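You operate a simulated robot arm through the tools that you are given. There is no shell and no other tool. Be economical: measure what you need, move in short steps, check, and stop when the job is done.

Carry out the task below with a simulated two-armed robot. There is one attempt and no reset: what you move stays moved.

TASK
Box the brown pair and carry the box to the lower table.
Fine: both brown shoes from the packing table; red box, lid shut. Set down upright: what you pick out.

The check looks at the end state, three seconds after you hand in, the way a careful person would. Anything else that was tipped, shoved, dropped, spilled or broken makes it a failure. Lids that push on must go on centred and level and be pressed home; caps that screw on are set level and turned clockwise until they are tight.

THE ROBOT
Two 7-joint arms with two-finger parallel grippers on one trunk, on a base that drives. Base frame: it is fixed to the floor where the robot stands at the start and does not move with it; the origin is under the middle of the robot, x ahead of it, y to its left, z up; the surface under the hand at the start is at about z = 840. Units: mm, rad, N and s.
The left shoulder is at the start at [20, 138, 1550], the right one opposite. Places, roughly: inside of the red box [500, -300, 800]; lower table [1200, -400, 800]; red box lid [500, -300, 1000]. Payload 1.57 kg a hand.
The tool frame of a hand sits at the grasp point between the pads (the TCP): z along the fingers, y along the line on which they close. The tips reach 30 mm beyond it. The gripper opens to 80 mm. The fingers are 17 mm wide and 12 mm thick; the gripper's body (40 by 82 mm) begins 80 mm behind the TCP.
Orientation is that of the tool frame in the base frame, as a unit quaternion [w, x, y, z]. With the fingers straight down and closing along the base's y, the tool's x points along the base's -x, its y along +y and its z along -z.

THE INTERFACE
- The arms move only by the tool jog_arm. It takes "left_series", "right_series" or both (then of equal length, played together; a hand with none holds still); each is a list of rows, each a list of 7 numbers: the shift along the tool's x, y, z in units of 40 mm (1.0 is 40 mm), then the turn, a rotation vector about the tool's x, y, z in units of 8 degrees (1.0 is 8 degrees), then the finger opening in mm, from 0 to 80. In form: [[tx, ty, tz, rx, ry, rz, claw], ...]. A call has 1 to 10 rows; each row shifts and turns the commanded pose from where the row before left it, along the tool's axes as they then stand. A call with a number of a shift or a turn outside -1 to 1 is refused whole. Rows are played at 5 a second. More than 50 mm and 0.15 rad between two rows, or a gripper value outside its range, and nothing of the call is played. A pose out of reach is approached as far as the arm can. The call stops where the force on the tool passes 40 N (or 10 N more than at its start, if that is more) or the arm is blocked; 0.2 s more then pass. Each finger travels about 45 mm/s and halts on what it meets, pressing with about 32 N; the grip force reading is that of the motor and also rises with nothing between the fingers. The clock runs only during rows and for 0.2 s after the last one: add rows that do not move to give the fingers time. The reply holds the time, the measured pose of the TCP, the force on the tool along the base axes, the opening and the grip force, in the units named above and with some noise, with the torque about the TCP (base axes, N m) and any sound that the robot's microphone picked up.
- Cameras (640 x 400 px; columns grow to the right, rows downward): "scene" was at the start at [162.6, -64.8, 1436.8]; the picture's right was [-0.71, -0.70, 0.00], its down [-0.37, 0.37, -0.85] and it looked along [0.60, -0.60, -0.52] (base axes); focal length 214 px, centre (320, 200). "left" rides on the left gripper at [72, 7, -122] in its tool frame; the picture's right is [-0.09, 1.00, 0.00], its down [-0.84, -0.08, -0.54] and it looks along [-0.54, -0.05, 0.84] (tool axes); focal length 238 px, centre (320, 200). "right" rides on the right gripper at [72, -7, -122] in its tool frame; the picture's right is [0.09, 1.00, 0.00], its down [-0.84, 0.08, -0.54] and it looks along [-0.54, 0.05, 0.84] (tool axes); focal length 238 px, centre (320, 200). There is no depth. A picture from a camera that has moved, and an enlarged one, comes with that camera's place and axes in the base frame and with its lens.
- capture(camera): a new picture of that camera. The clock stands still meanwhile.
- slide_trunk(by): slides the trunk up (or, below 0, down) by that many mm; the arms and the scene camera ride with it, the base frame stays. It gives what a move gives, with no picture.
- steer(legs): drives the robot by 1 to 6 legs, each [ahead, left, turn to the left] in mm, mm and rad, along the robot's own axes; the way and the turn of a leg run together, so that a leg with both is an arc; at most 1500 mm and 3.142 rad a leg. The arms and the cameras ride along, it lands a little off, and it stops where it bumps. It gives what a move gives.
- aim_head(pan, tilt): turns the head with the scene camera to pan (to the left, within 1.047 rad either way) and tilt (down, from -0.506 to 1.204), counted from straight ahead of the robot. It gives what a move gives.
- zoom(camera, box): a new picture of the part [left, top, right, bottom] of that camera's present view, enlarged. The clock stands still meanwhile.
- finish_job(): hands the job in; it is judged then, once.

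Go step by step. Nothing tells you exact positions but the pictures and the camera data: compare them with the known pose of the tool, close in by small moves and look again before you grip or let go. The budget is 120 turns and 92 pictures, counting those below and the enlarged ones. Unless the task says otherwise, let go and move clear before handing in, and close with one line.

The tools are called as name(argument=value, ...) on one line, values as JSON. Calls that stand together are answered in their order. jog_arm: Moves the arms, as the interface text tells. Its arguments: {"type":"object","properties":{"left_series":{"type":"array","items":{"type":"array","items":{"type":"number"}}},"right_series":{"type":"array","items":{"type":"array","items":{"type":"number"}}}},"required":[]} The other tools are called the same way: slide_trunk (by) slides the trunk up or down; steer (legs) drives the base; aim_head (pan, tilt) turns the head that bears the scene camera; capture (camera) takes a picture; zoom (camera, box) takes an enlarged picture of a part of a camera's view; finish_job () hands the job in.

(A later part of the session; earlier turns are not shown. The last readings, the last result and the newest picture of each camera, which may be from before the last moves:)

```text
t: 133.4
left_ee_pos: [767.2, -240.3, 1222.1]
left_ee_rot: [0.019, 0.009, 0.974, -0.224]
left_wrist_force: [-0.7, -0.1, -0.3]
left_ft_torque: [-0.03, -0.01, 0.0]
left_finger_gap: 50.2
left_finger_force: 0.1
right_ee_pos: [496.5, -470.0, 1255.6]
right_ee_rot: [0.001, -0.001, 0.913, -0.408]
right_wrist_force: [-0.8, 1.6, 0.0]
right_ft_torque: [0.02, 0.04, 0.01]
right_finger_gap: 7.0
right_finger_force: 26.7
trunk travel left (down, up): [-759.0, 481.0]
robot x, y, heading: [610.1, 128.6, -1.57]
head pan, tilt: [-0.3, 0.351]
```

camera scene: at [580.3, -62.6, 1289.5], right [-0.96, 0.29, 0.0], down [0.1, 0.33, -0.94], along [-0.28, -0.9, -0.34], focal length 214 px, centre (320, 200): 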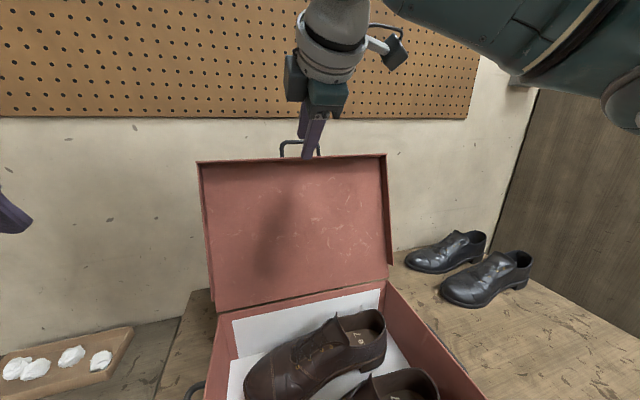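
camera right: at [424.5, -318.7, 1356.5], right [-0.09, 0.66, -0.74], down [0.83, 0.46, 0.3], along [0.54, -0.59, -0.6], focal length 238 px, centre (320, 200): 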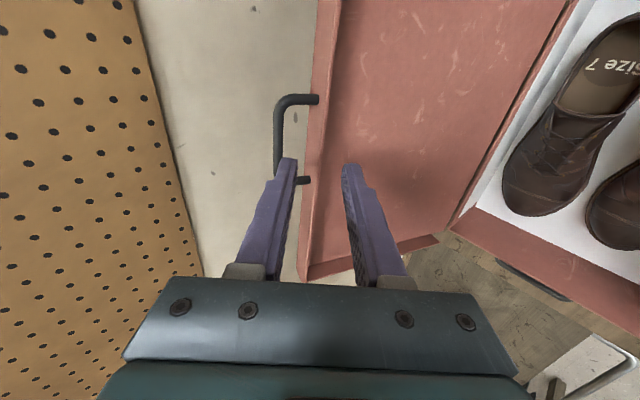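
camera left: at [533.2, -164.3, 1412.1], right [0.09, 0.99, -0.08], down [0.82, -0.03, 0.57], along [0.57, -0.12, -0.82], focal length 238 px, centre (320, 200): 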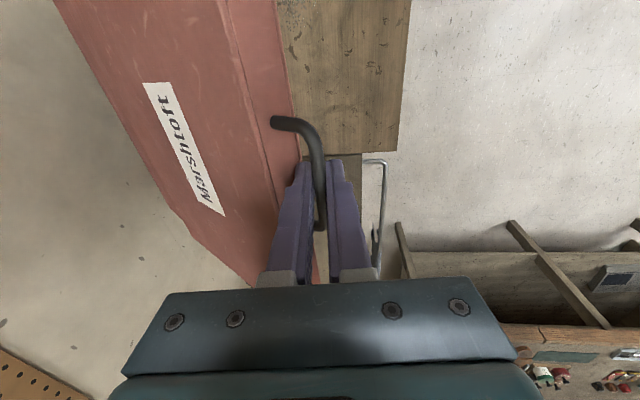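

Gripped (7 mm). Now I'll bring the lid forward along its arc, untilting the hand as it goes.

jog_arm(right_series=[[0, 0.7, -0.94, -1, 0, 0, 0], [0, 0.725, -0.725, -1, 0, 0, 0], [0, 0.907, -0.45, -1, 0, 0, 0], [0, 0.99, -0.19, -1, 0, 0, 0], [0, 0, 0, 0, 0, 0, 0]])

capture(camera="scene")

```text
t: 134.6
left_ee_pos: [767.9, -241.2, 1221.9]
left_ee_rot: [0.02, 0.008, 0.974, -0.225]
left_wrist_force: [0.0, -0.5, -0.2]
left_ft_torque: [0.0, -0.03, -0.01]
left_finger_gap: 50.1
left_finger_force: 0.1
right_ee_pos: [497.4, -305.4, 1252.2]
right_ee_rot: [0.001, -0.001, 0.99, -0.142]
right_wrist_force: [-0.9, 1.1, -3.0]
right_ft_torque: [-0.93, -0.96, 0.26]
right_finger_gap: 6.9
right_finger_force: 26.1
trunk travel left (down, up): [-759.0, 481.0]
robot x, y, heading: [607.0, 132.0, -1.568]
head pan, tilt: [-0.3, 0.351]
```

```text
15 pictures are left
camera scene: at [580.4, -62.4, 1289.6], right [-0.96, 0.29, 0.0], down [0.1, 0.33, -0.94], along [-0.28, -0.9, -0.34], focal length 214 px, centre (320, 200)
```

scene: 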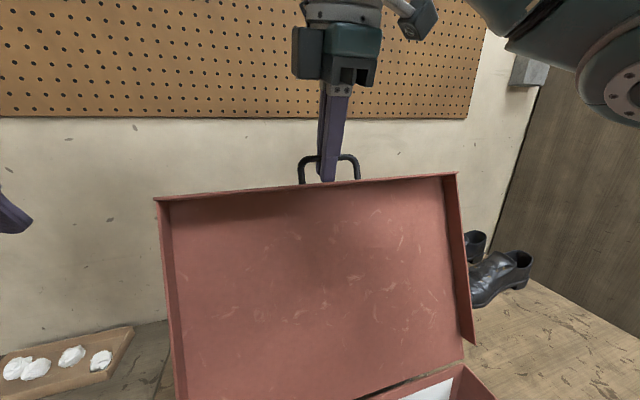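

The lid didn't swing. The box seems to have slid towards me instead, so I'll look at the box before doing anything more.

aim_head(pan=-0.2, tilt=0.95)

capture(camera="scene")

```text
t: 135.6
left_ee_pos: [767.3, -241.0, 1221.8]
left_ee_rot: [0.02, 0.009, 0.974, -0.226]
left_wrist_force: [-0.4, 0.2, 0.9]
left_ft_torque: [-0.02, 0.0, 0.01]
left_finger_gap: 49.9
left_finger_force: 0.1
right_ee_pos: [497.2, -304.0, 1252.3]
right_ee_rot: [0.001, -0.001, 0.99, -0.142]
right_wrist_force: [-2.5, 1.9, 4.1]
right_ft_torque: [-0.16, -0.23, 0.41]
right_finger_gap: 7.1
right_finger_force: 26.1
trunk travel left (down, up): [-759.0, 481.0]
robot x, y, heading: [605.6, 129.1, -1.572]
head pan, tilt: [-0.201, 0.949]
```

```text
14 pictures are left
camera scene: at [592.9, -45.1, 1238.6], right [-0.98, 0.2, 0.0], down [0.16, 0.8, -0.58], along [-0.12, -0.57, -0.81], focal length 214 px, centre (320, 200)
```

scene: 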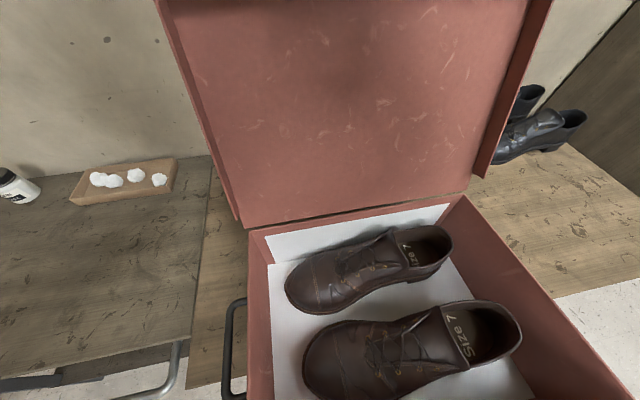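

The lid stayed at its open stop and the whole box slid about 175 mm towards me: the hinge is now at y≈-211 and the front overhangs the edge a little. It is stable with both shoes still in. I'll let go and withdraw upward, then back the robot to get room to close the lid with a loose hook.

jog_arm(right_series=[[0, 0, 0, 0, 0, 0, 10], [0, 0, 0, 0, 0, 0, 16], [0, 0, 0, 0, 0, 0, 24], [0, 0, 0, 0, 0, 0, 24], [0, 0, -0.5, 0, 0, 0, 24], [0, 0, -0.6, 0, 0, 0, 24], [0, 0, -0.6, 0, 0, 0, 24], [0, 0, 0, 0, 0, 0, 24]])

capture(camera="scene")

```text
t: 137.4
left_ee_pos: [768.7, -240.9, 1222.0]
left_ee_rot: [0.02, 0.009, 0.974, -0.224]
left_wrist_force: [-0.4, 0.1, 0.5]
left_ft_torque: [0.0, 0.01, 0.01]
left_finger_gap: 49.9
left_finger_force: 0.1
right_ee_pos: [496.8, -284.7, 1309.9]
right_ee_rot: [0.0, -0.001, 0.991, -0.133]
right_wrist_force: [0.2, 0.6, 0.9]
right_ft_torque: [-0.02, 0.0, 0.0]
right_finger_gap: 24.0
right_finger_force: 0.1
trunk travel left (down, up): [-759.0, 481.0]
robot x, y, heading: [604.8, 125.9, -1.567]
head pan, tilt: [-0.201, 0.949]
```

```text
13 pictures are left
camera scene: at [593.3, -44.9, 1238.5], right [-0.98, 0.2, 0.0], down [0.16, 0.8, -0.58], along [-0.11, -0.57, -0.81], focal length 214 px, centre (320, 200)
```

scene: 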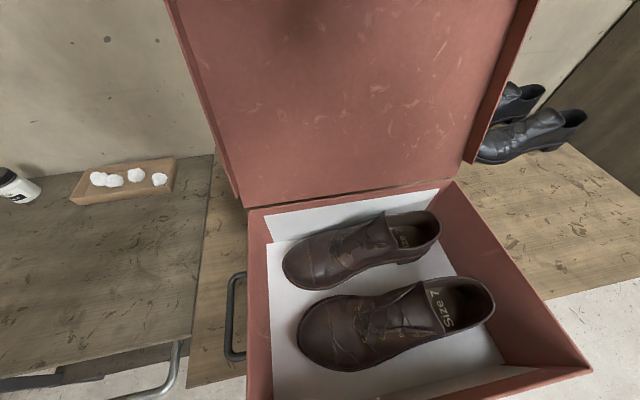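

After release the box has settled: hinge y≈-245, front y≈+25, stable on the table. I'll back up 150 mm and go for the handle again.

steer(legs=[[-150, 0, 0]])

jog_arm(right_series=[[0, 0, 0, 0.84, 0, 0, 24], [0, 0, 0, 0.84, 0, 0, 24], [0, 0, 0, 0.84, 0, 0, 24], [0, 0, 0, 0.84, 0, 0, 24], [0, 0, 0, 0.84, 0, 0, 24], [0, -0.6, 0.93, 0, 0, 0, 24], [0, -0.6, 0.93, 0, 0, 0, 24], [0, -0.6, 0.93, 0, 0, 0, 24], [0, 0, 0, 0, 0, 0, 24]])

capture(camera="right")

```text
t: 138.7
left_ee_pos: [766.9, -91.2, 1222.6]
left_ee_rot: [0.018, 0.011, 0.974, -0.225]
left_wrist_force: [-0.5, 0.1, -0.6]
left_ft_torque: [0.02, -0.02, -0.01]
left_finger_gap: 50.0
left_finger_force: 0.1
right_ee_pos: [495.7, -133.9, 1310.7]
right_ee_rot: [-0.001, -0.002, 0.991, -0.135]
right_wrist_force: [-0.4, 0.4, -0.4]
right_ft_torque: [0.0, 0.01, 0.0]
right_finger_gap: 24.0
right_finger_force: 0.1
trunk travel left (down, up): [-759.0, 481.0]
robot x, y, heading: [607.8, 276.1, -1.572]
head pan, tilt: [-0.201, 0.949]
```

```text
t: 140.7
left_ee_pos: [765.7, -91.4, 1222.0]
left_ee_rot: [0.019, 0.01, 0.974, -0.225]
left_wrist_force: [0.0, 1.0, 1.6]
left_ft_torque: [-0.01, 0.04, -0.01]
left_finger_gap: 50.0
left_finger_force: 0.0
right_ee_pos: [496.8, -265.6, 1290.7]
right_ee_rot: [0.0, -0.001, 0.91, -0.415]
right_wrist_force: [-0.2, -0.5, -0.6]
right_ft_torque: [0.0, 0.03, 0.01]
right_finger_gap: 24.0
right_finger_force: 0.1
trunk travel left (down, up): [-759.0, 481.0]
robot x, y, heading: [604.3, 276.2, -1.572]
head pan, tilt: [-0.201, 0.949]
```

```text
12 pictures are left
camera right: at [424.5, -177.3, 1377.5], right [-0.1, 0.65, -0.75], down [0.84, 0.46, 0.29], along [0.54, -0.6, -0.59], focal length 238 px, centre (320, 200)
```

right: 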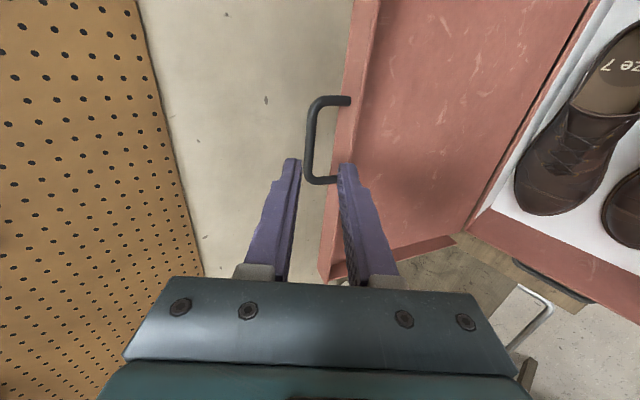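

The view matches the earlier pre-grip, with the bar about 5 mm to one side. I'll correct and advance, then close only to a loose hook.

jog_arm(right_series=[[0, -0.14, 0, 0, 0, 0, 20], [0, 0, 0.4, 0, 0, 0, 20], [0, 0, 0.4, 0, 0, 0, 20], [0, 0, 0.4, 0, 0, 0, 20], [0, 0, 0.25, 0, 0, 0, 20], [0, 0, 0, 0, 0, 0, 14], [0, 0, 0, 0, 0, 0, 12], [0, 0, 0, 0, 0, 0, 12]])

zoom(camera="right", box=[200, 60, 440, 290])

```text
t: 142.5
left_ee_pos: [766.7, -91.0, 1222.4]
left_ee_rot: [0.019, 0.011, 0.974, -0.225]
left_wrist_force: [0.0, -1.1, -1.0]
left_ft_torque: [-0.04, 0.0, -0.03]
left_finger_gap: 50.3
left_finger_force: 0.1
right_ee_pos: [495.9, -312.9, 1258.2]
right_ee_rot: [0.0, -0.001, 0.91, -0.415]
right_wrist_force: [0.4, -1.0, -0.1]
right_ft_torque: [-0.02, 0.0, -0.01]
right_finger_gap: 12.6
right_finger_force: 0.4
trunk travel left (down, up): [-759.0, 481.0]
robot x, y, heading: [606.6, 281.0, -1.573]
head pan, tilt: [-0.201, 0.949]
```

```text
1.74 times, centred on (320, 175) of right
camera zoom: at [424.3, -224.7, 1344.0], right [-0.09, 0.65, -0.75], down [0.84, 0.46, 0.29], along [0.54, -0.6, -0.59], focal length 414 px, centre (320, 244)
```

zoom: 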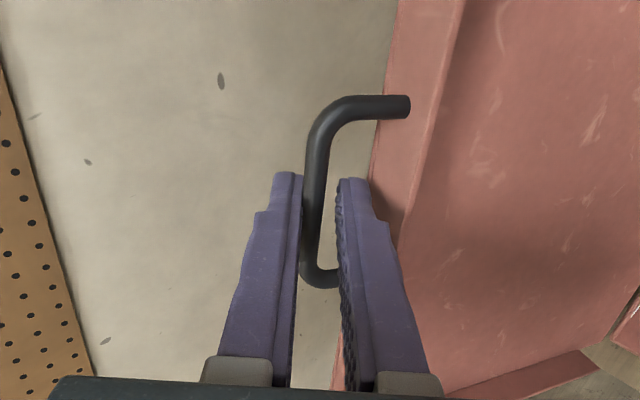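

The bar is between the fingers but near the tips. I'll go 8 mm deeper, grip, and pull along the arc without turning the hand this time. A few rows first, then a check.

jog_arm(right_series=[[0, -0.05, 0.2, 0, 0, 0, 12], [0, 0, 0, 0, 0, 0, 6], [0, 0, 0, 0, 0, 0, 4], [0, 0.56, -0.98, 0, 0, 0, 4], [0, 0.66, -0.85, 0, 0, 0, 4], [0, 0.78, -0.75, 0, 0, 0, 4], [0, 0, 0, 0, 0, 0, 4]])

capture(camera="scene")

```text
t: 144.1
left_ee_pos: [766.0, -92.7, 1223.0]
left_ee_rot: [0.019, 0.011, 0.974, -0.225]
left_wrist_force: [0.1, -0.3, 0.3]
left_ft_torque: [0.03, 0.02, 0.0]
left_finger_gap: 50.0
left_finger_force: 0.0
right_ee_pos: [495.9, -191.3, 1265.6]
right_ee_rot: [0.001, 0.0, 0.909, -0.417]
right_wrist_force: [0.3, -0.9, 15.1]
right_ft_torque: [-0.59, 0.18, 0.12]
right_finger_gap: 7.1
right_finger_force: 27.0
trunk travel left (down, up): [-759.0, 481.0]
robot x, y, heading: [606.0, 278.1, -1.572]
head pan, tilt: [-0.201, 0.949]
```

```text
10 pictures are left
camera scene: at [592.4, 104.5, 1238.9], right [-0.98, 0.2, 0.0], down [0.16, 0.8, -0.58], along [-0.12, -0.57, -0.81], focal length 214 px, centre (320, 200)
```

scene: 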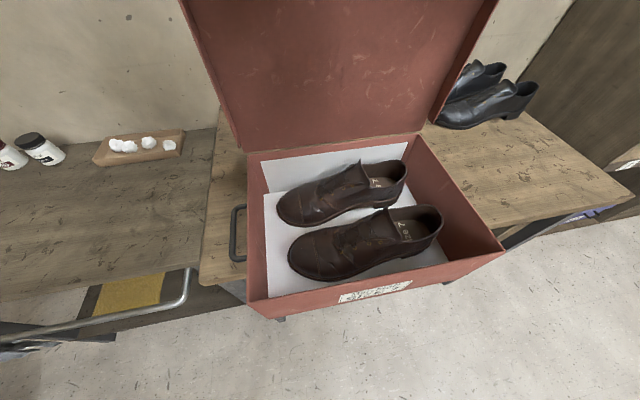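

This time the lid swings (about 85°) and the box has hardly moved. I'm pressing down a bit, so I'll ease up slightly and follow the arc further.

jog_arm(right_series=[[0, -0.1, -0.08, 0, 0, 0, 4], [0, 0.74, -0.745, 0, 0, 0, 4], [0, 0.89, -0.575, 0, 0, 0, 4], [0, 0.96, -0.44, 0, 0, 0, 4], [0, 1, -0.31, 0, 0, 0, 4], [0, 0, 0, 0, 0, 0, 4]])

```text
t: 145.1
left_ee_pos: [766.3, -92.1, 1222.4]
left_ee_rot: [0.019, 0.011, 0.974, -0.225]
left_wrist_force: [0.3, -0.2, -0.5]
left_ft_torque: [0.01, 0.05, 0.03]
left_finger_gap: 49.9
left_finger_force: 0.1
right_ee_pos: [496.9, -98.4, 1258.5]
right_ee_rot: [0.004, 0.005, 0.901, -0.435]
right_wrist_force: [-0.5, -0.4, 15.3]
right_ft_torque: [-1.09, 0.74, 0.17]
right_finger_gap: 7.1
right_finger_force: 26.8
right hand out of reach, approached as far as the arm can: row 4
trunk travel left (down, up): [-759.0, 481.0]
robot x, y, heading: [604.2, 278.1, -1.565]
head pan, tilt: [-0.201, 0.949]
stopped in row 4 (right hand): the force on the tool passed its limit at 49 N (the readings are from after the stop); the commanded pose is now the measured one
```

The arm is too close for this tilt and the true lid radius is a bit larger (about 318 mm). With the lid leaning towards me at about 68°, I'll loosen the grip and turn the fingers down around the bar.

jog_arm(right_series=[[0, 0, 0, 0, 0, 0, 10], [0, 0, 0, 0, 0, 0, 14], [0, -0.063, 0, -1, 0, 0, 14], [0, -0.063, 0, -1, 0, 0, 14], [0, -0.063, 0, -1, 0, 0, 14], [0, -0.063, 0, -1, 0, 0, 14], [0, -0.063, 0, -1, 0, 0, 14], [0, -0.063, 0, -1, 0, 0, 14], [0, 0, 0, 0, 0, 0, 14]])

capture(camera="scene")

```text
t: 147.1
left_ee_pos: [766.2, -92.0, 1222.7]
left_ee_rot: [0.019, 0.011, 0.974, -0.225]
left_wrist_force: [0.2, -0.4, -0.7]
left_ft_torque: [-0.01, 0.0, 0.0]
left_finger_gap: 50.1
left_finger_force: 0.0
right_ee_pos: [496.9, -109.5, 1261.4]
right_ee_rot: [0.003, 0.002, 1.0, -0.026]
right_wrist_force: [-4.9, 2.6, 12.1]
right_ft_torque: [-0.17, 0.19, -0.06]
right_finger_gap: 16.7
right_finger_force: 1.3
trunk travel left (down, up): [-759.0, 481.0]
robot x, y, heading: [606.1, 274.1, -1.565]
head pan, tilt: [-0.201, 0.949]
```

```text
9 pictures are left
camera scene: at [592.1, 105.0, 1238.4], right [-0.98, 0.2, 0.0], down [0.16, 0.8, -0.58], along [-0.12, -0.57, -0.81], focal length 214 px, centre (320, 200)
```

scene: 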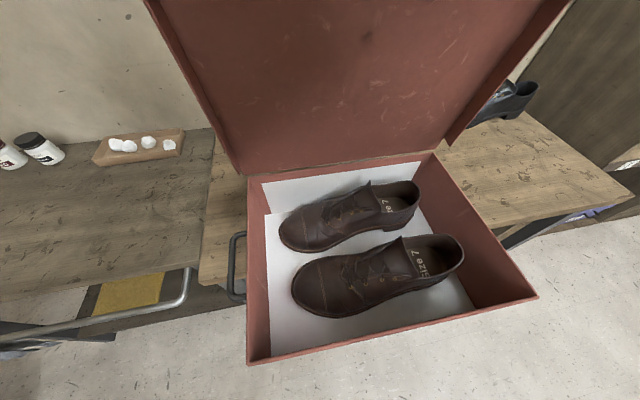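

The box slid again when the arm ran out of its tilt range. It now overhangs badly (about y -170..+100, table edge -37). I need it back on the table before closing. First I'll drive ahead to push the lid back past upright, which moves weight rearward.

steer(legs=[[90, 0, 0]])

jog_arm(right_series=[[0, -0.5, 0, 0, 0, 0, 14], [0, -0.5, 0, 0, 0, 0, 14], [0, -0.5, 0, 0, 0, 0, 14], [0, 0, 0, 0, 0, 0, 14]])

capture(camera="scene")

```text
t: 148.2
left_ee_pos: [765.2, -183.1, 1223.5]
left_ee_rot: [0.018, 0.011, 0.974, -0.226]
left_wrist_force: [0.2, 0.6, 0.9]
left_ft_torque: [-0.02, 0.02, 0.0]
left_finger_gap: 50.3
left_finger_force: 0.0
right_ee_pos: [496.3, -202.0, 1265.2]
right_ee_rot: [0.003, 0.002, 1.0, -0.03]
right_wrist_force: [-7.0, -3.6, 36.0]
right_ft_torque: [0.52, 0.42, 0.06]
right_finger_gap: 15.3
right_finger_force: 0.3
trunk travel left (down, up): [-759.0, 481.0]
robot x, y, heading: [608.0, 188.9, -1.572]
head pan, tilt: [-0.201, 0.949]
```

```text
t: 149.2
left_ee_pos: [767.0, -179.7, 1221.8]
left_ee_rot: [0.02, 0.011, 0.974, -0.225]
left_wrist_force: [0.7, 0.2, 0.6]
left_ft_torque: [0.04, -0.01, -0.02]
left_finger_gap: 50.2
left_finger_force: 0.0
right_ee_pos: [496.6, -259.3, 1265.8]
right_ee_rot: [0.004, 0.001, 1.0, -0.027]
right_wrist_force: [0.2, 3.3, -1.5]
right_ft_torque: [0.04, -0.03, -0.03]
right_finger_gap: 16.6
right_finger_force: 1.6
trunk travel left (down, up): [-759.0, 481.0]
robot x, y, heading: [602.8, 190.3, -1.574]
head pan, tilt: [-0.201, 0.949]
```

```text
8 pictures are left
camera scene: at [592.8, 16.3, 1238.2], right [-0.98, 0.2, 0.0], down [0.16, 0.8, -0.58], along [-0.12, -0.57, -0.81], focal length 214 px, centre (320, 200)
```

scene: 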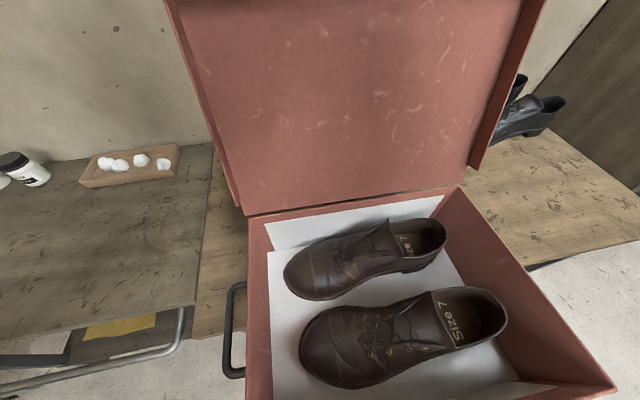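

The lid is at its stop again (hinge y≈-173). I'll push the box back gently through the lid, watching force, to regain support.

jog_arm(right_series=[[0, -0.3, 0.1, 0, 0, 0, 14], [0, -0.3, 0, 0, 0, 0, 14], [0, -0.3, 0, 0, 0, 0, 14], [0, -0.3, 0, 0, 0, 0, 14], [0, -0.3, 0, 0, 0, 0, 14], [0, 0, 0, 0, 0, 0, 14]])

capture(camera="scene")

```text
t: 149.8
left_ee_pos: [767.3, -182.7, 1223.5]
left_ee_rot: [0.019, 0.01, 0.974, -0.226]
left_wrist_force: [0.0, 0.6, 0.1]
left_ft_torque: [-0.01, 0.0, -0.05]
left_finger_gap: 50.2
left_finger_force: 0.1
right_ee_pos: [489.6, -285.0, 1246.9]
right_ee_rot: [0.009, 0.007, 1.0, -0.014]
right_wrist_force: [-2.1, -6.8, 34.1]
right_ft_torque: [0.3, 0.11, 0.04]
right_finger_gap: 9.2
right_finger_force: 0.1
right hand out of reach, approached as far as the arm can: row 3
trunk travel left (down, up): [-759.0, 481.0]
robot x, y, heading: [608.8, 189.5, -1.574]
head pan, tilt: [-0.201, 0.949]
stopped in row 3 (right hand): the force on the tool passed its limit at 54 N (the readings are from after the stop); the commanded pose is now the measured one
```

```text
7 pictures are left
camera scene: at [592.1, 13.1, 1239.8], right [-0.98, 0.2, 0.0], down [0.16, 0.79, -0.59], along [-0.12, -0.57, -0.81], focal length 214 px, centre (320, 200)
```

scene: 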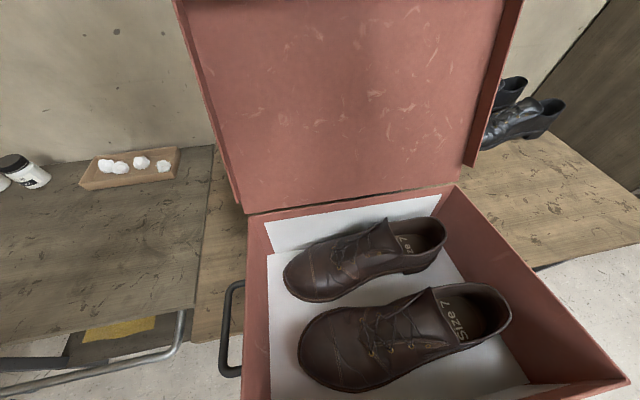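

Pushing through the lid mostly presses down. The better plan is to grip both side handles now and lift the box (lid open) straight over to the lower table, then close it there with one hand holding the box. I'll turn the left hand to close along x for the +x handle (about x 709, y -38, z 910), while the right hand keeps the box steady.

jog_arm(left_series=[[0, 0, 0, -0.193, 0.231, 0.91, 50], [0, 0, 0, -0.193, 0.231, 0.91, 50], [0, 0, 0, -0.193, 0.231, 0.91, 50], [0, 0, 0, -0.193, 0.231, 0.91, 50], [0, 0, 0, -0.193, 0.231, 0.91, 50], [0, 0, 0, -0.193, 0.231, 0.91, 50], [0, 0, 0, -0.193, 0.231, 0.91, 50], [0, 0, 0, -0.193, 0.231, 0.91, 50], [0, 0, 0, -0.193, 0.231, 0.91, 50], [0, 0, 0, -0.193, 0.231, 0.91, 50]])

jog_arm(left_series=[[0, 0, 0, -0.193, 0.231, 0.91, 50], [0, 0, 0, -0.193, 0.231, 0.91, 50], [0.9, -0.3, 0.7, 0, 0, 0, 40], [0.9, -0.3, 0.7, 0, 0, 0, 36], [0.9, -0.3, 0.7, 0, 0, 0, 34], [0.9, -0.3, 0.7, 0, 0, 0, 34], [0, -0.25, 1, 0, 0, 0, 34], [0, 0, 1, 0, 0, 0, 34], [0, 0, 0.4, 0, 0, 0, 34], [0, 0, 0, 0, 0, 0, 34]])

capture(camera="left")

```text
t: 152.1
left_ee_pos: [766.5, -183.6, 1223.4]
left_ee_rot: [0.003, 0.614, 0.788, -0.044]
left_wrist_force: [-0.6, 0.1, 0.3]
left_ft_torque: [0.02, 0.03, 0.01]
left_finger_gap: 50.0
left_finger_force: 0.0
right_ee_pos: [489.5, -285.8, 1247.3]
right_ee_rot: [0.01, 0.009, 1.0, -0.011]
right_wrist_force: [3.3, -8.6, 38.8]
right_ft_torque: [0.1, -0.01, 0.05]
right_finger_gap: 8.0
right_finger_force: 0.0
trunk travel left (down, up): [-759.0, 481.0]
robot x, y, heading: [609.1, 187.4, -1.575]
head pan, tilt: [-0.201, 0.949]
```

```text
t: 154.2
left_ee_pos: [709.2, -40.1, 1013.6]
left_ee_rot: [0.001, 0.709, 0.705, -0.003]
left_wrist_force: [-0.6, -0.7, -0.7]
left_ft_torque: [0.01, -0.02, 0.0]
left_finger_gap: 34.0
left_finger_force: 0.1
right_ee_pos: [489.5, -284.9, 1246.1]
right_ee_rot: [0.01, 0.008, 1.0, -0.012]
right_wrist_force: [0.9, -8.9, 36.7]
right_ft_torque: [0.08, 0.01, 0.06]
right_finger_gap: 7.6
right_finger_force: 0.0
trunk travel left (down, up): [-759.0, 481.0]
robot x, y, heading: [609.3, 185.8, -1.572]
head pan, tilt: [-0.201, 0.949]
```

```text
6 pictures are left
camera left: at [717.0, 32.8, 1136.6], right [1.0, -0.1, 0.0], down [-0.08, -0.83, 0.54], along [-0.05, -0.54, -0.84], focal length 238 px, centre (320, 200)
```

left: 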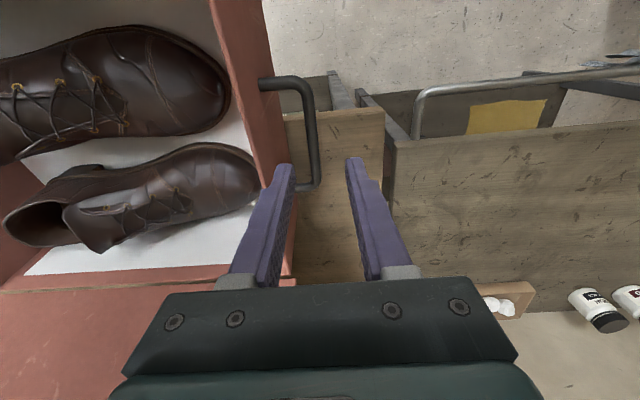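

The +x handle bar is at x≈704, y≈-38. I'll correct x, descend and grip it.

jog_arm(left_series=[[0.03, -0.12, 0, 0, 0, 0, 28], [0, 0, 0.6, 0, 0, 0, 28], [0, 0, 0.8, 0, 0, 0, 28], [0, 0, 0.72, 0, 0, 0, 28], [0, 0, 0, 0, 0, 0, 14], [0, 0, 0, 0, 0, 0, 3], [0, 0, 0, 0, 0, 0, 3], [0, 0, 0, 0, 0, 0, 3]])

```text
t: 156.1
left_ee_pos: [703.0, -38.3, 930.7]
left_ee_rot: [-0.001, 0.709, 0.705, -0.003]
left_wrist_force: [-7.8, -2.2, -3.3]
left_ft_torque: [0.06, -0.03, 0.06]
left_finger_gap: 9.3
left_finger_force: 27.3
right_ee_pos: [489.4, -286.0, 1246.9]
right_ee_rot: [0.01, 0.008, 1.0, -0.012]
right_wrist_force: [4.7, -8.0, 32.4]
right_ft_torque: [0.07, -0.05, 0.05]
right_finger_gap: 7.9
right_finger_force: 0.1
trunk travel left (down, up): [-759.0, 481.0]
robot x, y, heading: [605.8, 187.8, -1.57]
head pan, tilt: [-0.201, 0.949]
```

Left hand has the handle (anchoring the box). Now I'll free the right hand from the lid and bring it round to the -x handle.

jog_arm(right_series=[[0, 0, 0, 0, 0, 0, 20], [0, 0, 0, 0, 0, 0, 32], [0, 0, -0.6, 0, 0, 0, 32], [0, 0, -1, 0, 0, 0, 32], [0, 0.5, -0.5, 0, 0, 0, 32], [0, 1, 0, 0, 0, 0, 32], [0, 1, 0, 0, 0, 0, 32], [0, 1, 0, 0, 0, 0, 32], [1, 0.5, 0.4, 0, 0, 0, 32], [1, 0.3, 0.5, 0, 0, 0, 32]])

jog_arm(right_series=[[1, 0.5, 0.5, 0, 0, 0, 32], [1, 0.5, 0.5, 0, 0, 0, 32], [1, 0.5, 0.5, 0, 0, 0, 32], [0, 0, 0, 0, 0, 1, 32], [0, 0, 0, 0, 0, 1, 32], [0, 0, 0, 0, 0, 1, 32], [0, 0, 0, 0, 0, 1, 32], [0, 0, 0, 0, 0, 1, 32], [0, 0, 0, 0, 0, 1, 32], [0, 0, 0, 0, 0, 0, 32]])

```text
t: 156.7
left_ee_pos: [702.5, -37.7, 930.0]
left_ee_rot: [-0.001, 0.71, 0.704, -0.002]
left_wrist_force: [-2.2, 1.5, -4.8]
left_ft_torque: [-0.74, -0.02, 0.07]
left_finger_gap: 9.5
left_finger_force: 27.9
right_ee_pos: [489.6, -287.7, 1246.8]
right_ee_rot: [0.011, 0.005, 1.0, -0.015]
right_wrist_force: [-3.9, -15.0, 44.7]
right_ft_torque: [0.26, 0.11, 0.12]
right_finger_gap: 17.1
right_finger_force: 0.0
trunk travel left (down, up): [-759.0, 481.0]
robot x, y, heading: [608.5, 185.7, -1.57]
head pan, tilt: [-0.201, 0.949]
stopped in row 3 (right hand): the force on the tool passed its limit at 53 N (the readings are from after the stop); the commanded pose is now the measured one
```

```text
t: 157.1
left_ee_pos: [701.5, -34.7, 928.8]
left_ee_rot: [-0.004, 0.71, 0.704, -0.004]
left_wrist_force: [-3.6, 0.9, -5.8]
left_ft_torque: [-0.63, -0.04, 0.09]
left_finger_gap: 9.5
left_finger_force: 28.2
right_ee_pos: [487.6, -283.1, 1249.2]
right_ee_rot: [0.029, -0.003, 0.999, -0.029]
right_wrist_force: [5.9, -8.3, 22.5]
right_ft_torque: [0.2, -0.11, -0.09]
right_finger_gap: 23.4
right_finger_force: 0.1
trunk travel left (down, up): [-759.0, 481.0]
robot x, y, heading: [606.4, 185.1, -1.567]
head pan, tilt: [-0.201, 0.949]
stopped in row 1 (right hand): the force on the tool passed its limit at 79 N (the readings are from after the stop); the commanded pose is now the measured one
```

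The fingers are pressing on the lid rim, so I'll ease straight up in small steps.

jog_arm(right_series=[[0, 0, -0.2, 0, 0, 0, 22], [0, 0, -0.3, 0, 0, 0, 22], [0, 0, -0.5, 0, 0, 0, 24], [0, 0, -0.7, 0, 0, 0, 26], [0, 0, 0, 0, 0, 0, 26]])

capture(camera="scene")

```text
t: 158.1
left_ee_pos: [702.1, -31.5, 928.1]
left_ee_rot: [-0.006, 0.709, 0.706, 0.0]
left_wrist_force: [-1.1, -1.7, -4.5]
left_ft_torque: [0.21, -0.06, 0.24]
left_finger_gap: 9.5
left_finger_force: 27.7
right_ee_pos: [478.6, -267.6, 1251.3]
right_ee_rot: [0.033, 0.006, 0.999, 0.037]
right_wrist_force: [-2.7, -7.2, 33.0]
right_ft_torque: [0.4, 0.36, -0.24]
right_finger_gap: 22.7
right_finger_force: 0.1
trunk travel left (down, up): [-759.0, 481.0]
robot x, y, heading: [606.8, 189.3, -1.57]
head pan, tilt: [-0.201, 0.949]
stopped in row 5 (right hand): the force on the tool passed its limit at 81 N (the readings are from after the stop); the commanded pose is now the measured one
```

```text
5 pictures are left
camera scene: at [592.3, 13.0, 1239.7], right [-0.98, 0.2, 0.0], down [0.16, 0.79, -0.59], along [-0.12, -0.57, -0.81], focal length 214 px, centre (320, 200)
```

scene: 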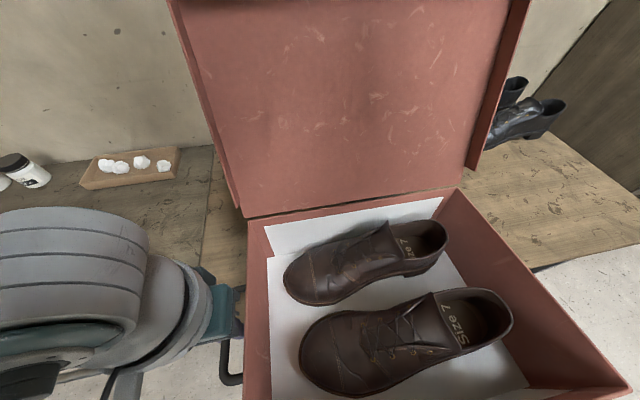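

The arm can't rise any further itself. By my estimate the box has about 18 mm of balance margin, so I'll open the left grip and raise both hands cleanly with the trunk.

jog_arm(left_series=[[0, 0, 0, 0, 0, 0, 14], [0, 0, 0, 0, 0, 0, 28], [0, 0, 0, 0, 0, 0, 28], [0, 0, 0, 0, 0, 0, 28]])

slide_trunk(by=75)

```text
t: 159.1
left_ee_pos: [701.6, -32.0, 928.3]
left_ee_rot: [-0.007, 0.71, 0.704, 0.001]
left_wrist_force: [0.1, 0.2, -0.3]
left_ft_torque: [0.01, 0.03, -0.02]
left_finger_gap: 28.0
left_finger_force: 0.0
right_ee_pos: [479.1, -269.4, 1253.0]
right_ee_rot: [0.034, 0.005, 0.999, 0.038]
right_wrist_force: [-0.2, -7.3, 43.2]
right_ft_torque: [0.56, 0.22, 0.2]
right_finger_gap: 22.7
right_finger_force: 0.0
trunk travel left (down, up): [-759.0, 481.0]
robot x, y, heading: [607.3, 187.1, -1.568]
head pan, tilt: [-0.201, 0.949]
```

```text
t: 160.2
left_ee_pos: [703.5, -27.7, 1002.0]
left_ee_rot: [-0.008, 0.71, 0.704, 0.003]
left_wrist_force: [0.3, -1.2, -0.6]
left_ft_torque: [-0.01, -0.01, 0.01]
left_finger_gap: 28.1
left_finger_force: 0.1
right_ee_pos: [478.2, -264.4, 1322.6]
right_ee_rot: [0.034, 0.006, 0.999, 0.042]
right_wrist_force: [-0.4, -1.2, 0.2]
right_ft_torque: [0.02, -0.02, 0.0]
right_finger_gap: 25.6
right_finger_force: 0.1
trunk travel left (down, up): [-834.0, 406.0]
robot x, y, heading: [610.4, 188.3, -1.573]
head pan, tilt: [-0.201, 0.949]
```

Both hands are free and the box stands. I'll take the right hand round towards the -x handle.

jog_arm(right_series=[[0.3, 0.9, 0.3, 0, 0, 0, 32], [0.47, 0.8, 0.5, 0, 0, 0, 32], [0.5, 0.6, 0.7, 0, 0, 0, 32], [0.5, 0.6, 0.7, 0, 0, 0, 32], [0.5, 0.6, 0.7, 0, 0, 0, 32], [0.5, 0.5, 0.7, 0, 0, 0, 32], [0.5, 0.5, 0.7, 0, 0, 0, 32], [0.5, 0.4, 0.7, 0, 0, 0, 32], [0.5, 0.4, 0.7, 0, 0, 0, 32], [0.4, 0.3, 0.7, 0, 0, 0, 32]])

```text
t: 162.4
left_ee_pos: [703.1, -28.8, 1002.0]
left_ee_rot: [-0.007, 0.709, 0.705, 0.004]
left_wrist_force: [0.7, 0.1, 0.4]
left_ft_torque: [-0.06, -0.02, -0.02]
left_finger_gap: 28.2
left_finger_force: 0.1
right_ee_pos: [313.2, -17.8, 1074.6]
right_ee_rot: [0.035, 0.007, 0.999, 0.04]
right_wrist_force: [0.1, -0.5, -0.5]
right_ft_torque: [0.0, 0.02, 0.05]
right_finger_gap: 31.8
right_finger_force: 0.0
trunk travel left (down, up): [-834.0, 406.0]
robot x, y, heading: [607.5, 188.4, -1.567]
head pan, tilt: [-0.201, 0.949]
```

jog_arm(right_series=[[0, 0, 0, 0.07, 0, 0.93, 32], [0, 0, 0, 0.07, 0, 0.93, 32], [0, 0, 0, 0.07, 0, 0.93, 32], [0, 0, 0, 0.07, 0, 0.93, 32], [0, 0, 0, 0.07, 0, 0.93, 32], [0, 0, 0, 0.07, 0, 0.93, 32], [0, 0, 0, 0.07, 0, 0.93, 32], [0, 0, 0, 0.07, 0, 0.93, 32], [0, 0, 0, 0.07, 0, 0.93, 32], [0, 0, 0, 0.07, 0, 0.93, 32]])

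jog_arm(right_series=[[0, 0, 0, 0.07, 0, 0.93, 32], [0, 0, 0, 0.07, 0, 0.93, 32], [0, -0.6, 0, 0, 0, 0, 32], [-0.5, -0.15, 0.6, 0, 0, 0, 32], [0, 0, 0.8, 0, 0, 0, 32], [0, 0, 0, 0, 0, 0, 32]])

capture(camera="right")

```text
t: 164.6
left_ee_pos: [702.7, -28.5, 1002.4]
left_ee_rot: [-0.008, 0.71, 0.705, 0.003]
left_wrist_force: [0.1, -1.2, 0.2]
left_ft_torque: [0.03, 0.02, 0.05]
left_finger_gap: 28.3
left_finger_force: 0.1
right_ee_pos: [312.3, -18.5, 1076.2]
right_ee_rot: [0.003, 0.611, 0.792, 0.008]
right_wrist_force: [0.2, -0.4, 0.4]
right_ft_torque: [0.0, -0.03, 0.0]
right_finger_gap: 31.9
right_finger_force: 0.1
trunk travel left (down, up): [-834.0, 406.0]
robot x, y, heading: [606.9, 189.4, -1.567]
head pan, tilt: [-0.201, 0.949]
```

```text
t: 166.0
left_ee_pos: [702.9, -27.7, 1001.9]
left_ee_rot: [-0.009, 0.709, 0.705, 0.003]
left_wrist_force: [-0.1, 0.3, 0.2]
left_ft_torque: [0.02, -0.01, 0.0]
left_finger_gap: 28.0
left_finger_force: 0.1
right_ee_pos: [283.7, -38.0, 1019.8]
right_ee_rot: [-0.005, 0.707, 0.707, 0.0]
right_wrist_force: [-0.4, 0.4, 0.3]
right_ft_torque: [0.0, -0.03, 0.0]
right_finger_gap: 32.1
right_finger_force: 0.1
trunk travel left (down, up): [-834.0, 406.0]
robot x, y, heading: [606.9, 183.7, -1.569]
head pan, tilt: [-0.201, 0.949]
```

```text
4 pictures are left
camera right: at [276.8, 34.0, 1142.2], right [1.0, 0.09, -0.01], down [0.08, -0.84, 0.54], along [0.04, -0.53, -0.84], focal length 238 px, centre (320, 200)
```

right: 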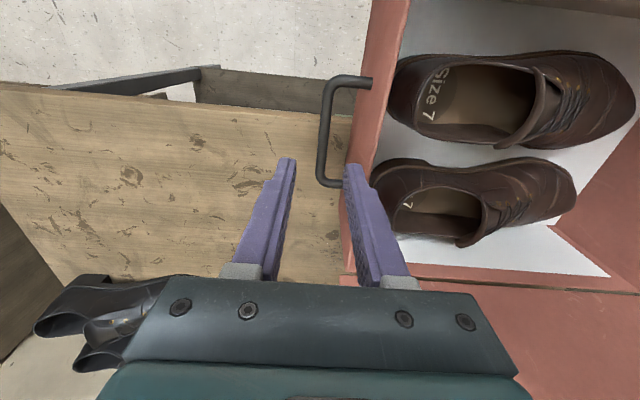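

The -x handle bar is at x≈285, y≈-31, right under the hand. I'll lower both hands onto the handles together and grip.

jog_arm(left_series=[[0, 0, 0.5, 0, 0, 0, 28], [0, 0, 0.6, 0, 0, 0, 28], [0, 0, 0.72, 0, 0, 0, 28], [0, 0, 0, 0, 0, 0, 28], [0, 0, 0, 0, 0, 0, 16], [0, 0, 0, 0, 0, 0, 5], [0, 0, 0, 0, 0, 0, 3], [0, 0, 0, 0, 0, 0, 3]], right_series=[[0, 0.05, 0.6, 0, 0, 0, 28], [0, 0, 0.8, 0, 0, 0, 28], [0, 0, 0.88, 0, 0, 0, 28], [0, 0, 0, 0, 0, 0, 28], [0, 0, 0, 0, 0, 0, 16], [0, 0, 0, 0, 0, 0, 5], [0, 0, 0, 0, 0, 0, 3], [0, 0, 0, 0, 0, 0, 3]])

```text
t: 167.8
left_ee_pos: [701.5, -26.4, 930.8]
left_ee_rot: [-0.009, 0.71, 0.704, 0.002]
left_wrist_force: [-8.7, -1.4, -1.3]
left_ft_torque: [0.19, 0.12, 0.19]
left_finger_gap: 9.3
left_finger_force: 27.6
right_ee_pos: [285.7, -37.8, 927.1]
right_ee_rot: [-0.004, 0.708, 0.706, 0.001]
right_wrist_force: [10.6, -1.0, -1.2]
right_ft_torque: [-0.08, -0.1, -0.07]
right_finger_gap: 12.2
right_finger_force: 5.4
trunk travel left (down, up): [-834.0, 406.0]
robot x, y, heading: [607.7, 193.0, -1.57]
head pan, tilt: [-0.201, 0.949]
```

jog_arm(right_series=[[0, 0, 0, 0, 0, 0, 0], [0, 0, 0, 0, 0, 0, 0], [0, 0, 0, 0, 0, 0, 0]], left_series=[[0, 0, 0, 0, 0, 0, 0], [0, 0, 0, 0, 0, 0, 0], [0, 0, 0, 0, 0, 0, 0]])

slide_trunk(by=40)

```text
t: 168.6
left_ee_pos: [700.9, -27.2, 930.6]
left_ee_rot: [-0.009, 0.71, 0.705, 0.001]
left_wrist_force: [-15.4, -0.1, -1.5]
left_ft_torque: [0.02, 0.24, 0.25]
left_finger_gap: 9.5
left_finger_force: 27.9
right_ee_pos: [287.2, -36.4, 928.5]
right_ee_rot: [-0.003, 0.707, 0.707, 0.002]
right_wrist_force: [19.2, 1.3, 2.4]
right_ft_torque: [0.04, -0.25, -0.33]
right_finger_gap: 9.5
right_finger_force: 28.2
trunk travel left (down, up): [-834.0, 406.0]
robot x, y, heading: [608.2, 188.1, -1.566]
head pan, tilt: [-0.201, 0.949]
```

```text
t: 169.4
left_ee_pos: [701.0, -24.8, 969.6]
left_ee_rot: [-0.01, 0.71, 0.705, 0.001]
left_wrist_force: [-20.0, -0.3, -4.9]
left_ft_torque: [0.34, 0.3, 0.22]
left_finger_gap: 9.5
left_finger_force: 27.9
right_ee_pos: [285.8, -37.1, 967.1]
right_ee_rot: [-0.004, 0.708, 0.706, 0.002]
right_wrist_force: [20.3, 0.1, -5.7]
right_ft_torque: [0.0, -0.25, -0.34]
right_finger_gap: 9.3
right_finger_force: 27.6
trunk travel left (down, up): [-874.0, 366.0]
robot x, y, heading: [608.6, 186.3, -1.568]
head pan, tilt: [-0.201, 0.949]
```

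The whole box is lifted, with about 10.5 N shared between the hands. I'll raise it and shift it to be centred in front of me.

jog_arm(left_series=[[0, 0, -0.7, 0, 0, 0, 0], [0, 0.5, -0.8, 0, 0, 0, 0], [0, 0.6, -0.8, 0, 0, 0, 0], [0, 0.6, -0.8, 0, 0, 0, 0], [0, 0.6, -0.8, 0, 0, 0, 0], [0, 0.58, -0.8, 0, 0, 0, 0], [0, 0, 0, 0, 0, 0, 0]], right_series=[[0, 0, -0.7, 0, 0, 0, 0], [0, 0.5, -0.8, 0, 0, 0, 0], [0, 0.6, -0.8, 0, 0, 0, 0], [0, 0.6, -0.8, 0, 0, 0, 0], [0, 0.6, -0.8, 0, 0, 0, 0], [0, 0.58, -0.8, 0, 0, 0, 0], [0, 0, 0, 0, 0, 0, 0]])

```text
t: 171.0
left_ee_pos: [817.3, -29.4, 1157.3]
left_ee_rot: [-0.011, 0.71, 0.704, 0.0]
left_wrist_force: [-25.1, 0.4, -5.5]
left_ft_torque: [0.37, 0.37, 0.27]
left_finger_gap: 9.3
left_finger_force: 28.2
right_ee_pos: [401.4, -38.7, 1154.1]
right_ee_rot: [-0.002, 0.707, 0.707, 0.0]
right_wrist_force: [25.3, 0.8, -4.9]
right_ft_torque: [-0.03, -0.29, -0.37]
right_finger_gap: 9.3
right_finger_force: 27.7
trunk travel left (down, up): [-874.0, 366.0]
robot x, y, heading: [605.3, 187.3, -1.575]
head pan, tilt: [-0.201, 0.949]
```

Moving together nicely. Now I'll strafe to the lower table and close in, then look.

steer(legs=[[0, 445, 0]])

slide_trunk(by=-130)

aim_head(pan=0.0, tilt=0.9)

capture(camera="scene")

```text
t: 173.7
left_ee_pos: [1261.6, -31.7, 1155.9]
left_ee_rot: [-0.011, 0.711, 0.703, -0.001]
left_wrist_force: [-28.5, -0.6, -5.2]
left_ft_torque: [0.1, 0.43, 0.15]
left_finger_gap: 9.3
left_finger_force: 27.8
right_ee_pos: [845.5, -37.9, 1153.9]
right_ee_rot: [-0.002, 0.709, 0.705, 0.002]
right_wrist_force: [28.0, -0.3, -5.7]
right_ft_torque: [0.28, -0.4, -0.39]
right_finger_gap: 9.7
right_finger_force: 27.7
trunk travel left (down, up): [-874.0, 366.0]
robot x, y, heading: [1054.1, 189.1, -1.572]
head pan, tilt: [-0.201, 0.949]
```

```text
t: 175.3
left_ee_pos: [1261.6, -31.1, 1027.2]
left_ee_rot: [-0.011, 0.711, 0.703, -0.001]
left_wrist_force: [-3.7, 0.5, -4.9]
left_ft_torque: [0.29, 0.03, 0.14]
left_finger_gap: 9.5
left_finger_force: 27.7
right_ee_pos: [846.4, -36.8, 1023.1]
right_ee_rot: [-0.002, 0.709, 0.705, 0.003]
right_wrist_force: [2.8, 0.4, -5.4]
right_ft_torque: [0.04, -0.06, -0.41]
right_finger_gap: 9.2
right_finger_force: 27.8
trunk travel left (down, up): [-744.0, 496.0]
robot x, y, heading: [1055.5, 190.2, -1.572]
head pan, tilt: [-0.201, 0.949]
```

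```text
t: 176.0
left_ee_pos: [1262.2, -31.3, 1026.1]
left_ee_rot: [-0.012, 0.711, 0.703, -0.001]
left_wrist_force: [-3.7, 0.1, -4.8]
left_ft_torque: [0.24, 0.05, 0.17]
left_finger_gap: 9.2
left_finger_force: 27.8
right_ee_pos: [847.6, -37.5, 1024.1]
right_ee_rot: [-0.002, 0.709, 0.705, 0.003]
right_wrist_force: [4.0, -0.7, -5.2]
right_ft_torque: [0.09, -0.08, -0.41]
right_finger_gap: 9.4
right_finger_force: 28.3
trunk travel left (down, up): [-744.0, 496.0]
robot x, y, heading: [1054.4, 188.7, -1.575]
head pan, tilt: [0.0, 0.901]
```

```text
3 pictures are left
camera scene: at [1052.7, 11.9, 1226.9], right [-1.0, 0.0, 0.0], down [0.0, 0.78, -0.62], along [0.0, -0.62, -0.78], focal length 214 px, centre (320, 200)
```

scene: 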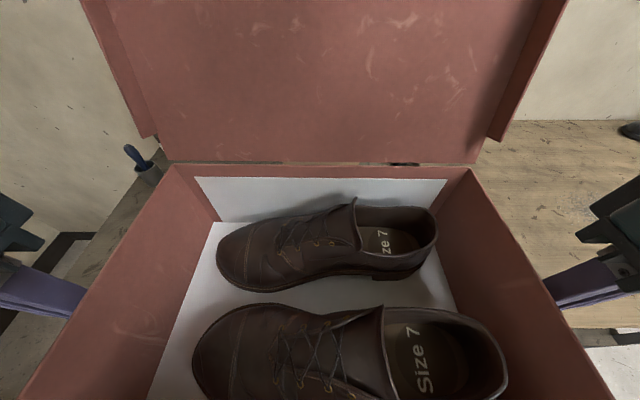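

The box hangs level. I'll drive in 60 mm, reach forward so it is over the table, and lower partway.

steer(legs=[[60, 0, 0]])

jog_arm(left_series=[[-0.8, 0, 0, 0, 0, 0, 0], [-0.8, 0, 0, 0, 0, 0, 0], [-0.8, 0, 0, 0, 0, 0, 0], [-0.8, 0, 0, 0, 0, 0, 0], [-0.8, 0, 0, 0, 0, 0, 0], [-0.8, 0, 0, 0, 0, 0, 0], [0, 0, 0, 0, 0, 0, 0]], right_series=[[-0.8, 0, 0, 0, 0, 0, 0], [-0.8, 0, 0, 0, 0, 0, 0], [-0.8, 0, 0, 0, 0, 0, 0], [-0.8, 0, 0, 0, 0, 0, 0], [-0.8, 0, 0, 0, 0, 0, 0], [-0.8, 0, 0, 0, 0, 0, 0], [0, 0, 0, 0, 0, 0, 0]])

slide_trunk(by=-120)

```text
t: 177.0
left_ee_pos: [1262.1, -92.2, 1027.0]
left_ee_rot: [-0.01, 0.712, 0.703, -0.001]
left_wrist_force: [-4.2, 0.3, -5.1]
left_ft_torque: [0.15, 0.12, 0.14]
left_finger_gap: 9.3
left_finger_force: 27.6
right_ee_pos: [846.7, -98.1, 1023.2]
right_ee_rot: [-0.001, 0.709, 0.705, 0.004]
right_wrist_force: [5.8, -0.5, -5.7]
right_ft_torque: [0.13, -0.06, -0.38]
right_finger_gap: 9.3
right_finger_force: 28.2
trunk travel left (down, up): [-744.0, 496.0]
robot x, y, heading: [1056.2, 122.6, -1.572]
head pan, tilt: [0.0, 0.901]
```

```text
t: 178.6
left_ee_pos: [1259.5, -281.6, 1023.0]
left_ee_rot: [-0.01, 0.711, 0.703, 0.0]
left_wrist_force: [4.7, 0.3, -5.6]
left_ft_torque: [0.22, -0.04, 0.13]
left_finger_gap: 9.2
left_finger_force: 28.3
right_ee_pos: [844.2, -289.1, 1023.2]
right_ee_rot: [-0.003, 0.709, 0.705, 0.003]
right_wrist_force: [-4.7, -0.4, -5.7]
right_ft_torque: [0.15, 0.08, -0.39]
right_finger_gap: 9.5
right_finger_force: 28.6
trunk travel left (down, up): [-744.0, 496.0]
robot x, y, heading: [1053.7, 126.2, -1.572]
head pan, tilt: [0.0, 0.901]
```

```text
t: 180.1
left_ee_pos: [1259.2, -281.6, 903.6]
left_ee_rot: [-0.01, 0.711, 0.703, 0.0]
left_wrist_force: [9.5, 0.3, -6.0]
left_ft_torque: [0.17, -0.14, 0.14]
left_finger_gap: 9.2
left_finger_force: 27.8
right_ee_pos: [844.7, -288.4, 901.8]
right_ee_rot: [-0.002, 0.709, 0.706, 0.003]
right_wrist_force: [-9.9, -1.4, -5.8]
right_ft_torque: [0.11, 0.11, -0.41]
right_finger_gap: 9.2
right_finger_force: 28.0
trunk travel left (down, up): [-624.0, 616.0]
robot x, y, heading: [1051.8, 127.7, -1.571]
head pan, tilt: [0.0, 0.901]
```

Now smaller steps down until the table takes the weight.

slide_trunk(by=-35)

slide_trunk(by=-30)

```text
t: 180.9
left_ee_pos: [1261.3, -281.2, 868.7]
left_ee_rot: [-0.01, 0.711, 0.703, 0.0]
left_wrist_force: [11.0, 0.5, -4.7]
left_ft_torque: [0.17, -0.19, 0.13]
left_finger_gap: 9.5
left_finger_force: 27.5
right_ee_pos: [844.3, -288.0, 867.3]
right_ee_rot: [-0.002, 0.709, 0.705, 0.003]
right_wrist_force: [-12.3, -1.0, -4.7]
right_ft_torque: [0.17, 0.14, -0.39]
right_finger_gap: 9.4
right_finger_force: 28.1
trunk travel left (down, up): [-589.0, 651.0]
robot x, y, heading: [1052.8, 129.3, -1.577]
head pan, tilt: [0.0, 0.901]
```

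```text
t: 181.6
left_ee_pos: [1259.6, -285.9, 842.0]
left_ee_rot: [-0.009, 0.711, 0.704, -0.003]
left_wrist_force: [15.2, 4.4, 23.8]
left_ft_torque: [-0.02, -0.14, 0.12]
left_finger_gap: 9.5
left_finger_force: 27.8
right_ee_pos: [843.5, -291.1, 840.2]
right_ee_rot: [-0.001, 0.709, 0.706, 0.001]
right_wrist_force: [-15.7, 6.1, 23.6]
right_ft_torque: [-0.05, 0.11, -0.37]
right_finger_gap: 9.6
right_finger_force: 28.1
trunk travel left (down, up): [-559.0, 681.0]
robot x, y, heading: [1051.7, 130.0, -1.574]
head pan, tilt: [0.0, 0.901]
```

The box now rests on the lower table (top ≈755), free of the tray. To bring the lid over safely without dragging the box, I'll lift it a little and tip it gently forward with both hands, so the lid swings past upright and rests on my grippers.

slide_trunk(by=95)

jog_arm(left_series=[[0, 0, 0, 0, -0.7, 0, 0], [0, 0, 0, 0, -0.7, 0, 0], [0, 0, 0, 0, -0.7, 0, 0], [0, 0, 0, 0, -0.7, 0, 0], [0, 0, 0, 0, -0.7, 0, 0], [0, 0, 0, 0, 0, 0, 0], [0, 0, 0, 0, 0, 0, 0]], right_series=[[0, 0, 0, 0, -0.7, 0, 0], [0, 0, 0, 0, -0.7, 0, 0], [0, 0, 0, 0, -0.7, 0, 0], [0, 0, 0, 0, -0.7, 0, 0], [0, 0, 0, 0, -0.7, 0, 0], [0, 0, 0, 0, 0, 0, 0], [0, 0, 0, 0, 0, 0, 0]])

capture(camera="scene")

```text
t: 182.9
left_ee_pos: [1260.2, -282.0, 933.3]
left_ee_rot: [-0.009, 0.711, 0.703, 0.0]
left_wrist_force: [15.3, 0.7, -5.1]
left_ft_torque: [0.09, -0.13, 0.17]
left_finger_gap: 9.4
left_finger_force: 28.1
right_ee_pos: [845.3, -288.9, 933.1]
right_ee_rot: [-0.003, 0.709, 0.705, 0.003]
right_wrist_force: [-14.6, -0.5, -4.9]
right_ft_torque: [0.16, 0.08, -0.37]
right_finger_gap: 9.5
right_finger_force: 28.0
trunk travel left (down, up): [-654.0, 586.0]
robot x, y, heading: [1054.6, 124.4, -1.575]
head pan, tilt: [0.0, 0.901]
```

```text
t: 184.5
left_ee_pos: [1260.4, -281.7, 933.8]
left_ee_rot: [0.16, 0.69, 0.685, -0.171]
left_wrist_force: [16.8, -3.0, -13.4]
left_ft_torque: [-0.55, -0.06, 0.05]
left_finger_gap: 9.6
left_finger_force: 27.2
right_ee_pos: [845.1, -287.4, 932.2]
right_ee_rot: [0.17, 0.688, 0.685, -0.167]
right_wrist_force: [-0.1, 2.7, 4.5]
right_ft_torque: [0.71, -0.21, -0.3]
right_finger_gap: 9.5
right_finger_force: 27.8
trunk travel left (down, up): [-654.0, 586.0]
robot x, y, heading: [1048.4, 126.8, -1.576]
head pan, tilt: [0.0, 0.901]
```

```text
2 pictures are left
camera scene: at [1052.7, -47.9, 1136.8], right [-1.0, 0.0, 0.0], down [0.0, 0.78, -0.62], along [0.0, -0.62, -0.78], focal length 214 px, centre (320, 200)
```

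scene: 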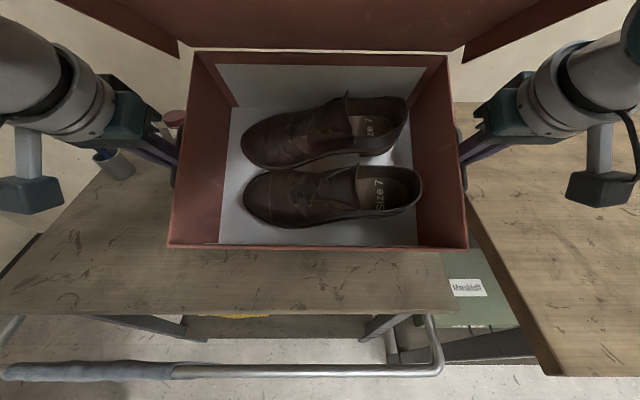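

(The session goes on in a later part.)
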